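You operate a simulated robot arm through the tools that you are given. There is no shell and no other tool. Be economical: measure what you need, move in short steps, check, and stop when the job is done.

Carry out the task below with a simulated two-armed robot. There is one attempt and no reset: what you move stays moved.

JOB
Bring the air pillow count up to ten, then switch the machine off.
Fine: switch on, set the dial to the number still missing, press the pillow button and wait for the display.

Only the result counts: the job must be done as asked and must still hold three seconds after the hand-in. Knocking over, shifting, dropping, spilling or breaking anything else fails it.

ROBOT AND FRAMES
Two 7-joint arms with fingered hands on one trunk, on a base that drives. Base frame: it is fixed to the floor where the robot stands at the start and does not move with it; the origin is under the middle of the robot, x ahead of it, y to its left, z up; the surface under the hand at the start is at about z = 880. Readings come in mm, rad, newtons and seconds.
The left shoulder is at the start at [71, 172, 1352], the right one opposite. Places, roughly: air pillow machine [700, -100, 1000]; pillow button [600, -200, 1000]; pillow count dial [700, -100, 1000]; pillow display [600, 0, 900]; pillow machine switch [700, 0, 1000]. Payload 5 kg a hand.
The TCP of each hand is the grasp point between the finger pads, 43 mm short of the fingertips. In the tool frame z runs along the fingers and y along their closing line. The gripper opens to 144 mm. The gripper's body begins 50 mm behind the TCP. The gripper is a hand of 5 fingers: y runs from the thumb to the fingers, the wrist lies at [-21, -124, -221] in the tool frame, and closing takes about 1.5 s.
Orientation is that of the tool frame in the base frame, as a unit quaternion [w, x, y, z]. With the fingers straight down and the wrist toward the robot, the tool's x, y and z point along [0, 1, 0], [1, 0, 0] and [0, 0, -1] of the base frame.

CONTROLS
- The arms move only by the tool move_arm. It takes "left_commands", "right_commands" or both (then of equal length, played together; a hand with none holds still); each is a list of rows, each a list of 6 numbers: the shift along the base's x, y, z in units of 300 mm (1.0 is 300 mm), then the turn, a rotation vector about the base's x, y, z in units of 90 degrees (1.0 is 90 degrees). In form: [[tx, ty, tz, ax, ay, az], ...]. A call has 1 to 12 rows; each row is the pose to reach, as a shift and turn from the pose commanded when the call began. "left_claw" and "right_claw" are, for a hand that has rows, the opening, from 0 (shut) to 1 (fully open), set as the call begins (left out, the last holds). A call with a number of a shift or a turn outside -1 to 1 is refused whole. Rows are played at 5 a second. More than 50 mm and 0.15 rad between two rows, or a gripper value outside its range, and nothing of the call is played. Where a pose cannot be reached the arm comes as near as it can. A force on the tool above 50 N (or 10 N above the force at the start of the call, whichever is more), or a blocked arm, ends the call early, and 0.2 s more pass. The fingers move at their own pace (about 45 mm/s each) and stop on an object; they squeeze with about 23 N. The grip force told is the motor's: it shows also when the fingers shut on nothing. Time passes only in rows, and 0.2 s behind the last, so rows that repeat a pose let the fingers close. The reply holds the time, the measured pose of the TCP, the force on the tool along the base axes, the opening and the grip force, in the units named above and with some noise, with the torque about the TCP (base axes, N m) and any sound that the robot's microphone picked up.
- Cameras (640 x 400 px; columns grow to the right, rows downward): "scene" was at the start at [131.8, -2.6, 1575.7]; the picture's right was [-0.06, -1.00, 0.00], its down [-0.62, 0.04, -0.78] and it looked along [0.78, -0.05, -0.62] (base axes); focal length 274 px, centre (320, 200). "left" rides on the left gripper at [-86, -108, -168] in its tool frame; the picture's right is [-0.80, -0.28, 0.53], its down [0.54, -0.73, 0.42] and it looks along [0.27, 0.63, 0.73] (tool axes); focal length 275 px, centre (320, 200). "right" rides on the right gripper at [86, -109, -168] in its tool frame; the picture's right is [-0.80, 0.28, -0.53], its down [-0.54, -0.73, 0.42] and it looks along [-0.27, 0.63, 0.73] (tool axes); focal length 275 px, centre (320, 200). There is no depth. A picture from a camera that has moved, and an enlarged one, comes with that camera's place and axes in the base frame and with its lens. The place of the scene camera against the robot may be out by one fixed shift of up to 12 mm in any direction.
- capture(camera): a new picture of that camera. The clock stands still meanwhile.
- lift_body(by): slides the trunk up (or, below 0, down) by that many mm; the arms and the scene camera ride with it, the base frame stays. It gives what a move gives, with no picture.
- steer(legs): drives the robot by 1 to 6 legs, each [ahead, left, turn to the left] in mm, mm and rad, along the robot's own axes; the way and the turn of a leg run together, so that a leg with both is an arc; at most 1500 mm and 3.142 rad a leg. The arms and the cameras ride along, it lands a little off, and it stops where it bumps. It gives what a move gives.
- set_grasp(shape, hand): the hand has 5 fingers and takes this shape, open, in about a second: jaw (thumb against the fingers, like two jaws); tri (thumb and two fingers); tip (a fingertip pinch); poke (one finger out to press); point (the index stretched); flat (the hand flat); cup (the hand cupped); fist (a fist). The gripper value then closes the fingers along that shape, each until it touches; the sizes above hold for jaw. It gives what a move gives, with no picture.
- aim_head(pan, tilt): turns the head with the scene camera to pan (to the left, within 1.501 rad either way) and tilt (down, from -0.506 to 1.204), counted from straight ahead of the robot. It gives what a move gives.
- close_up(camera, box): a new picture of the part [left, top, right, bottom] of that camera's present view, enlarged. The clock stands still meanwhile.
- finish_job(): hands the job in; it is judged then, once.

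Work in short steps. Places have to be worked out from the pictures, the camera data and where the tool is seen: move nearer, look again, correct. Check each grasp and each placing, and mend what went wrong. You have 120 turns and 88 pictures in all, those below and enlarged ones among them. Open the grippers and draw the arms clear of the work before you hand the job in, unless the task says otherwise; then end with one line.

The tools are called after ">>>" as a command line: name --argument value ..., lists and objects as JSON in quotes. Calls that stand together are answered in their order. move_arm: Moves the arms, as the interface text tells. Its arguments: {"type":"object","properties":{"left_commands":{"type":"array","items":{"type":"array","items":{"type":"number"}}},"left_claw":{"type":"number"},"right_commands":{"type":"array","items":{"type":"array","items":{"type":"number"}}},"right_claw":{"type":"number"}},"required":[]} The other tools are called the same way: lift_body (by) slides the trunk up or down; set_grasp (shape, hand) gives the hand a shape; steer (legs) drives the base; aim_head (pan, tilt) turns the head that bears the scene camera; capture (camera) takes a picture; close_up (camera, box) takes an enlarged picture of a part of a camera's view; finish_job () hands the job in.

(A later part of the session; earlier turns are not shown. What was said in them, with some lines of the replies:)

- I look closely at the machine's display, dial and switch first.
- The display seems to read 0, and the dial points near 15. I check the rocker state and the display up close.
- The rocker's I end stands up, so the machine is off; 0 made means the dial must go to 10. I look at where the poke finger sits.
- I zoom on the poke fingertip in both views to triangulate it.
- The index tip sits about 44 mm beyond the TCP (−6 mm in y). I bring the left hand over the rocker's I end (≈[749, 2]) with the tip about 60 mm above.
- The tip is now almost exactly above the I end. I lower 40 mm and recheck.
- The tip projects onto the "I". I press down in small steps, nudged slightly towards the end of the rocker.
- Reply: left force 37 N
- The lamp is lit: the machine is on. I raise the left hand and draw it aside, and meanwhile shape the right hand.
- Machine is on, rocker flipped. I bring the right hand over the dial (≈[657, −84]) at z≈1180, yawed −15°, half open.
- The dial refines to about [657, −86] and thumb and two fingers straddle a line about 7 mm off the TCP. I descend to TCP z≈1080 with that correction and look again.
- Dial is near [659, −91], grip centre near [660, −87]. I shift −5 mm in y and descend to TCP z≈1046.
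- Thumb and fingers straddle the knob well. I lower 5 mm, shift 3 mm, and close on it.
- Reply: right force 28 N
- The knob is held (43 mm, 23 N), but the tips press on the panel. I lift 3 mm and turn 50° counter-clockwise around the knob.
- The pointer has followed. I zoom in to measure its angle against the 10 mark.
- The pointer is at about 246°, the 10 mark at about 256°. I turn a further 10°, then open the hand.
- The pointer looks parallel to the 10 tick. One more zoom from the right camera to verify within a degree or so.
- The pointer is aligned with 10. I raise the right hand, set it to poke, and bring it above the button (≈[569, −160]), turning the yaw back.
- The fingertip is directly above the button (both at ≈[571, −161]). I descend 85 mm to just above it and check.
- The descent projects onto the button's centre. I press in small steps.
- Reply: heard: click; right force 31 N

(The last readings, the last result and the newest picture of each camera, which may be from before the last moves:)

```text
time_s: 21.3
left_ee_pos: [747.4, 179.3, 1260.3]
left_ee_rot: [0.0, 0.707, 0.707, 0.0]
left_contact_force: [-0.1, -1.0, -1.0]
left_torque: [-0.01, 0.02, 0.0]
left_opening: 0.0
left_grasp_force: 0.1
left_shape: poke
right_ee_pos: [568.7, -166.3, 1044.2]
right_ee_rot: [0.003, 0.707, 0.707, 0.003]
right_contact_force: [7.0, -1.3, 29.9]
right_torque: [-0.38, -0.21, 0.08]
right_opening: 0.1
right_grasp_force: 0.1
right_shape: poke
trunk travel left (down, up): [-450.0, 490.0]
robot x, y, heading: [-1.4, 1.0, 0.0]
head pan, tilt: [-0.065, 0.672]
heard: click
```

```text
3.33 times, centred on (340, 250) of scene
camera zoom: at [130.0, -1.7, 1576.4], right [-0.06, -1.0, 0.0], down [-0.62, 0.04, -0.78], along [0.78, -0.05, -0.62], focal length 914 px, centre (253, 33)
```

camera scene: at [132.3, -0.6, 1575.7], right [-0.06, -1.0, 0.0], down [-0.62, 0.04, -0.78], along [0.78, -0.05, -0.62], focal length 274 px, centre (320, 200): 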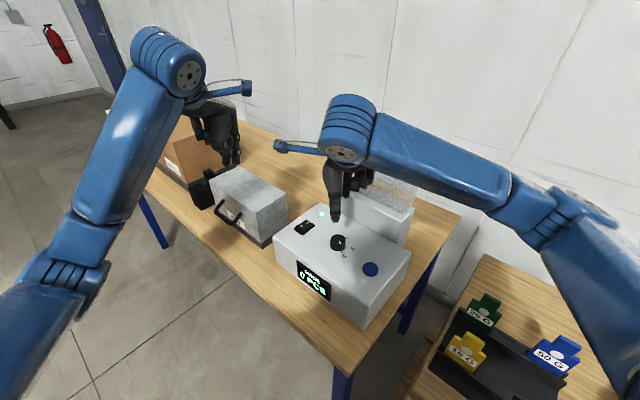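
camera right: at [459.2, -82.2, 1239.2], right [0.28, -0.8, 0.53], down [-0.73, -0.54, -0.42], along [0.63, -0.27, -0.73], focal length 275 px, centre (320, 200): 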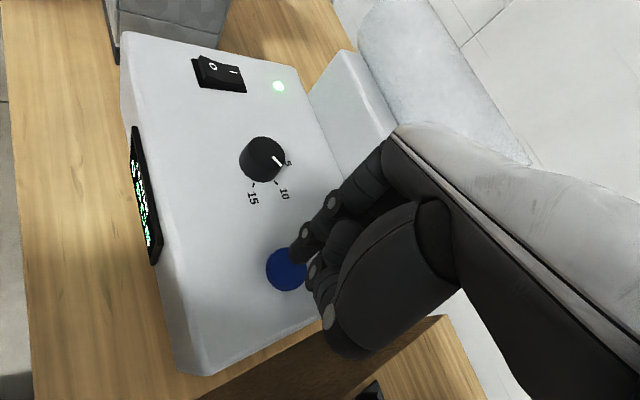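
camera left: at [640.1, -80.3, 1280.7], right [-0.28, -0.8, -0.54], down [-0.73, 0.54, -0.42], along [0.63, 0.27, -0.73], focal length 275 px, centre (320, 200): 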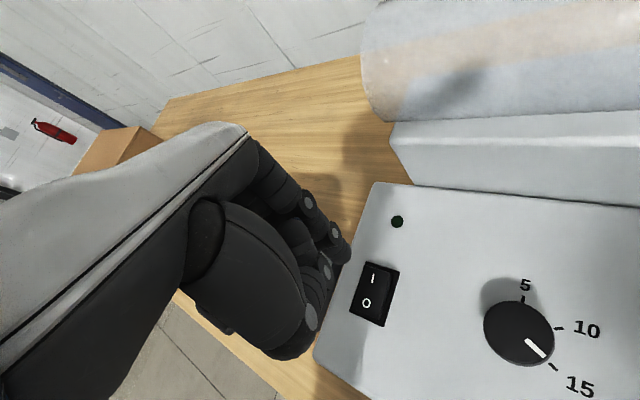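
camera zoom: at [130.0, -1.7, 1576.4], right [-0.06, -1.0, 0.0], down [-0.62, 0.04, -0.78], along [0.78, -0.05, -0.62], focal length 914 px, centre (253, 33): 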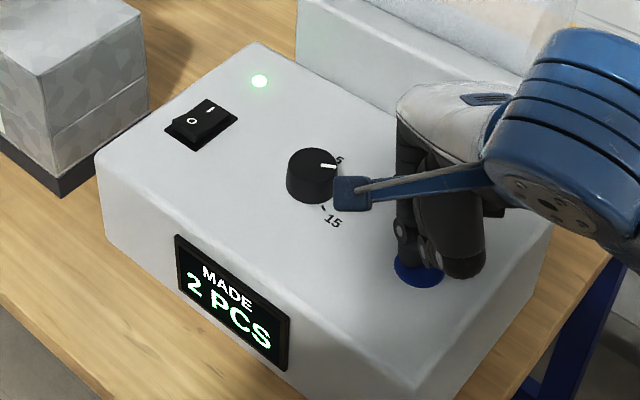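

The button clicked and the count is already 2. I raise the right hand straight up and away, letting the machine run.

>>> move_arm --right_commands '[[0, 0, 0.1, 0, 0, 0], [0, 0, 0.25, 0, 0, 0], [0, -0.05, 0.4, 0, 0, 0], [0, -0.15, 0.5, 0, 0, 0], [0, -0.25, 0.6, 0, 0, 0], [0, -0.35, 0.7, 0, 0, 0]]'

>>> close_up --camera "scene" --box '[260, 190, 420, 310]'

```text
time_s: 22.7
left_ee_pos: [749.0, 177.7, 1259.4]
left_ee_rot: [-0.001, 0.707, 0.707, 0.001]
left_contact_force: [-0.1, -0.6, 0.4]
left_torque: [0.02, -0.01, 0.03]
left_opening: 0.0
left_grasp_force: 0.0
left_shape: poke
right_ee_pos: [569.5, -273.1, 1251.8]
right_ee_rot: [0.0, 0.706, 0.708, 0.001]
right_contact_force: [-0.4, -0.1, 0.3]
right_torque: [0.05, 0.01, 0.0]
right_opening: 0.0
right_grasp_force: 0.1
right_shape: poke
trunk travel left (down, up): [-450.0, 490.0]
robot x, y, heading: [-0.1, -1.7, 0.002]
head pan, tilt: [-0.065, 0.672]
```

```text
3.33 times, centred on (340, 250) of scene
camera zoom: at [130.8, -3.9, 1575.7], right [-0.06, -1.0, 0.0], down [-0.62, 0.04, -0.78], along [0.78, -0.05, -0.62], focal length 914 px, centre (253, 33)
```

zoom: 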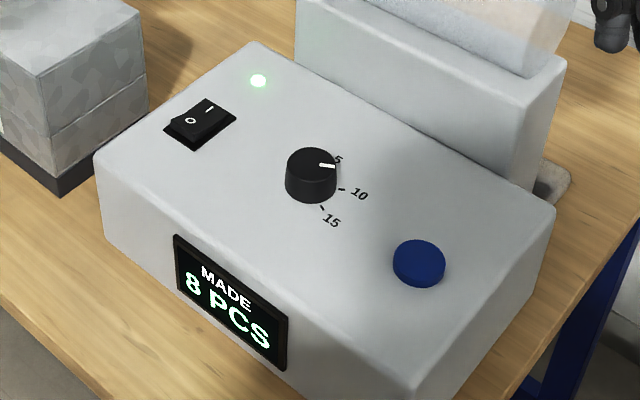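

Count is 8 and still climbing. I bring the left hand over the rocker's O end meanwhile and look again.

>>> move_arm --left_commands '[[-0.012, -0.088, -0.08, 0, 0, 0], [-0.024, -0.176, -0.16, 0, 0, 0], [-0.036, -0.264, -0.24, 0, 0, 0], [-0.048, -0.352, -0.32, 0, 0, 0], [-0.06, -0.44, -0.4, 0, 0, 0], [-0.072, -0.528, -0.48, 0, 0, 0], [-0.072, -0.528, -0.58, 0, 0, 0]]'

>>> close_up --camera "scene" --box '[260, 190, 420, 310]'

>>> close_up --camera "left" --box '[260, 160, 460, 360]'

```text
time_s: 24.3
left_ee_pos: [730.2, 20.0, 1083.3]
left_ee_rot: [0.0, 0.707, 0.707, -0.001]
left_contact_force: [-1.2, 0.8, 0.5]
left_torque: [-0.02, -0.01, -0.01]
left_opening: 0.0
left_grasp_force: 0.0
left_shape: poke
right_ee_pos: [569.0, -271.1, 1251.3]
right_ee_rot: [0.0, 0.707, 0.707, 0.0]
right_contact_force: [0.4, 0.1, 0.2]
right_torque: [-0.04, 0.02, -0.03]
right_opening: 0.0
right_grasp_force: 0.2
right_shape: poke
trunk travel left (down, up): [-450.0, 490.0]
robot x, y, heading: [2.6, -0.9, 0.002]
head pan, tilt: [-0.065, 0.672]
```

```text
3.33 times, centred on (340, 250) of scene
camera zoom: at [132.0, -1.7, 1575.8], right [-0.06, -1.0, 0.0], down [-0.62, 0.04, -0.78], along [0.78, -0.05, -0.62], focal length 914 px, centre (253, 33)
```

zoom: 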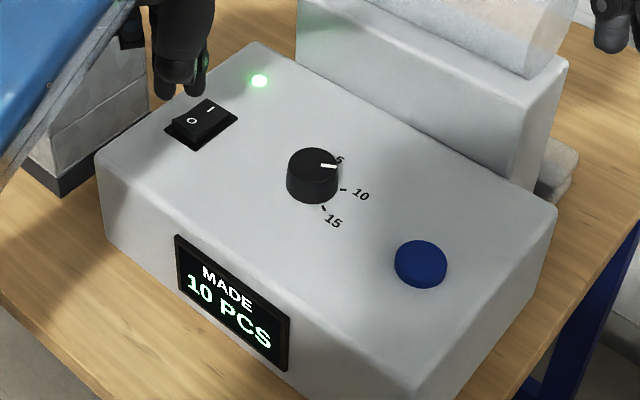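

```text
2.00 times, centred on (360, 260) of left
camera zoom: at [620.7, -66.0, 1251.8], right [-0.28, -0.8, -0.53], down [-0.73, 0.54, -0.42], along [0.63, 0.27, -0.73], focal length 551 px, centre (240, 80)
```

zoom: 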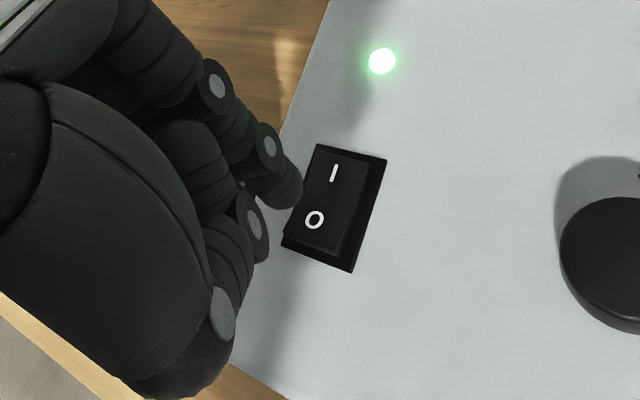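

The count shows 10 and the tip projects onto the "O". I press the O end, nudged slightly outward.

>>> move_arm --left_commands '[[-0.01, 0.008, -0.06, 0, 0, 0], [-0.01, 0.008, -0.075, 0, 0, 0], [-0.01, 0.008, -0.085, 0, 0, 0], [-0.01, 0.008, -0.095, 0, 0, 0], [-0.01, 0.008, -0.105, 0, 0, 0], [-0.01, 0.008, -0.115, 0, 0, 0]]'

>>> close_up --camera "scene" --box '[260, 190, 420, 310]'

```text
time_s: 25.7
left_ee_pos: [725.6, 21.3, 1052.4]
left_ee_rot: [0.003, 0.707, 0.707, 0.002]
left_contact_force: [2.1, -0.2, 23.9]
left_torque: [-0.21, -0.24, 0.06]
left_opening: 0.0
left_grasp_force: 0.0
left_shape: poke
right_ee_pos: [566.3, -272.8, 1253.2]
right_ee_rot: [0.0, 0.707, 0.707, 0.0]
right_contact_force: [-0.5, 0.1, 0.8]
right_torque: [0.03, -0.01, -0.01]
right_opening: 0.0
right_grasp_force: 0.0
right_shape: poke
trunk travel left (down, up): [-450.0, 490.0]
robot x, y, heading: [2.7, 2.8, 0.001]
head pan, tilt: [-0.065, 0.672]
```

```text
3.33 times, centred on (340, 250) of scene
camera zoom: at [128.8, -2.7, 1576.5], right [-0.06, -1.0, 0.0], down [-0.62, 0.04, -0.78], along [0.78, -0.05, -0.62], focal length 914 px, centre (253, 33)
```

zoom: 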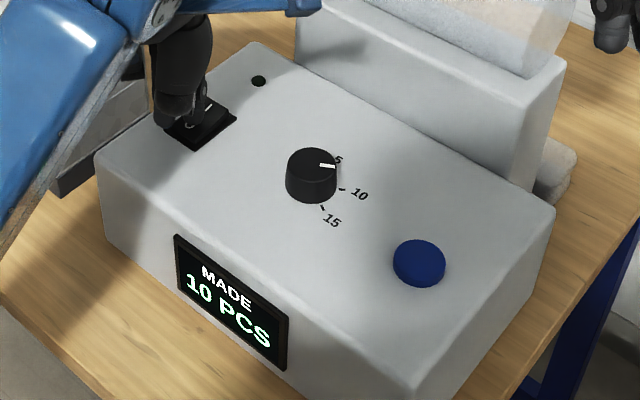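

The lamp is off and the display stays at 10. I draw the left hand up and aside, then open both hands.

>>> move_arm --left_commands '[[0, 0, 0.1, 0, 0, 0], [0, 0, 0.2, 0, 0, 0], [0, 0.1, 0.3, 0, 0, 0], [0, 0.22, 0.4, 0, 0, 0], [0, 0.34, 0.5, 0, 0, 0], [0, 0.46, 0.6, 0, 0, 0], [0, 0.58, 0.7, 0, 0, 0]]'

>>> set_grasp --hand "left" --shape "jaw"

>>> set_grasp --hand "right" --shape "jaw"

>>> capture --camera "scene"

>>> close_up --camera "scene" --box '[260, 190, 420, 310]'

```text
time_s: 27.3
left_ee_pos: [725.5, 198.6, 1259.3]
left_ee_rot: [0.0, 0.707, 0.707, -0.002]
left_contact_force: [-1.8, -0.2, -0.5]
left_torque: [-0.07, -0.05, -0.02]
left_opening: 0.0
left_grasp_force: 0.0
left_shape: poke
right_ee_pos: [568.6, -270.3, 1252.7]
right_ee_rot: [0.001, 0.707, 0.707, -0.001]
right_contact_force: [-0.5, 0.6, -0.1]
right_torque: [-0.11, -0.04, -0.05]
right_opening: 0.3
right_grasp_force: 0.1
right_shape: poke
trunk travel left (down, up): [-450.0, 490.0]
robot x, y, heading: [-2.1, 3.5, -0.004]
head pan, tilt: [-0.065, 0.672]
```

```text
time_s: 28.2
left_ee_pos: [726.9, 195.4, 1259.9]
left_ee_rot: [0.0, 0.707, 0.707, 0.0]
left_contact_force: [0.3, -0.2, 0.4]
left_torque: [0.02, 0.04, -0.03]
left_opening: 143.9
left_grasp_force: 0.3
left_shape: jaw
right_ee_pos: [569.7, -273.0, 1250.9]
right_ee_rot: [0.0, 0.707, 0.707, 0.0]
right_contact_force: [0.1, 0.5, 0.9]
right_torque: [0.02, 0.0, 0.01]
right_opening: 0.1
right_grasp_force: 0.2
right_shape: poke
trunk travel left (down, up): [-450.0, 490.0]
robot x, y, heading: [0.8, 1.5, 0.005]
head pan, tilt: [-0.065, 0.672]
```

```text
time_s: 29.1
left_ee_pos: [726.3, 196.4, 1259.2]
left_ee_rot: [0.0, 0.707, 0.707, 0.0]
left_contact_force: [0.2, 0.1, 0.4]
left_torque: [0.0, 0.0, -0.01]
left_opening: 143.7
left_grasp_force: 0.1
left_shape: jaw
right_ee_pos: [570.0, -272.5, 1250.9]
right_ee_rot: [0.0, 0.708, 0.706, 0.0]
right_contact_force: [0.2, 0.4, 0.0]
right_torque: [0.01, 0.04, 0.02]
right_opening: 144.1
right_grasp_force: 0.0
right_shape: jaw
trunk travel left (down, up): [-450.0, 490.0]
robot x, y, heading: [-0.2, -1.4, 0.001]
head pan, tilt: [-0.065, 0.672]
```

```text
45 pictures are left
camera scene: at [131.6, -2.5, 1575.7], right [-0.06, -1.0, 0.0], down [-0.62, 0.04, -0.78], along [0.78, -0.05, -0.62], focal length 274 px, centre (320, 200)
```

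scene: 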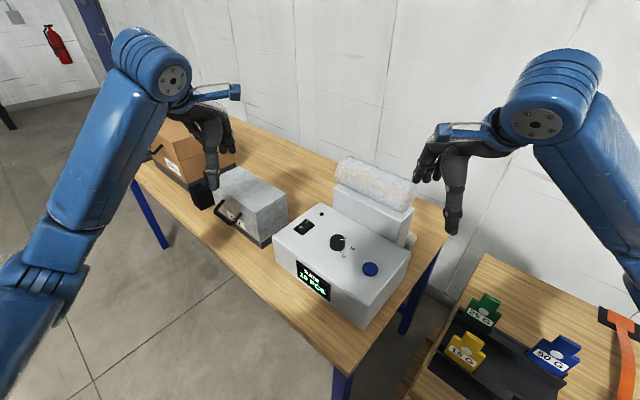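

```text
3.33 times, centred on (340, 250) of scene
camera zoom: at [131.6, -2.5, 1575.7], right [-0.06, -1.0, 0.0], down [-0.62, 0.04, -0.78], along [0.78, -0.05, -0.62], focal length 914 px, centre (253, 33)
```

zoom: 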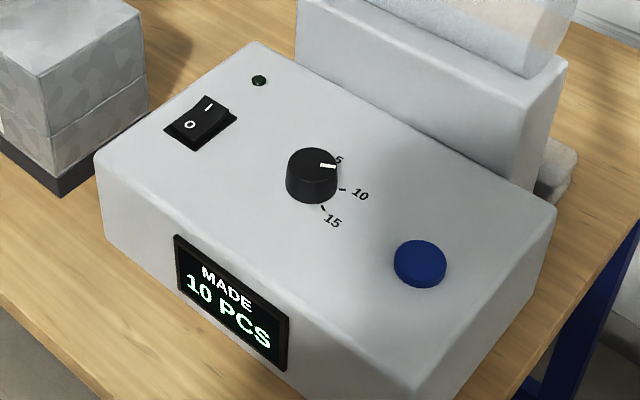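

The display reads 10 PCS, the lamp is off, and both hands are open and clear, so I hand in.

>>> finish_job

```text
The job is handed in.
```

The pillow count went from 0 to 10. The machine is switched off with its lamp dark, and both hands are open and clear of it.
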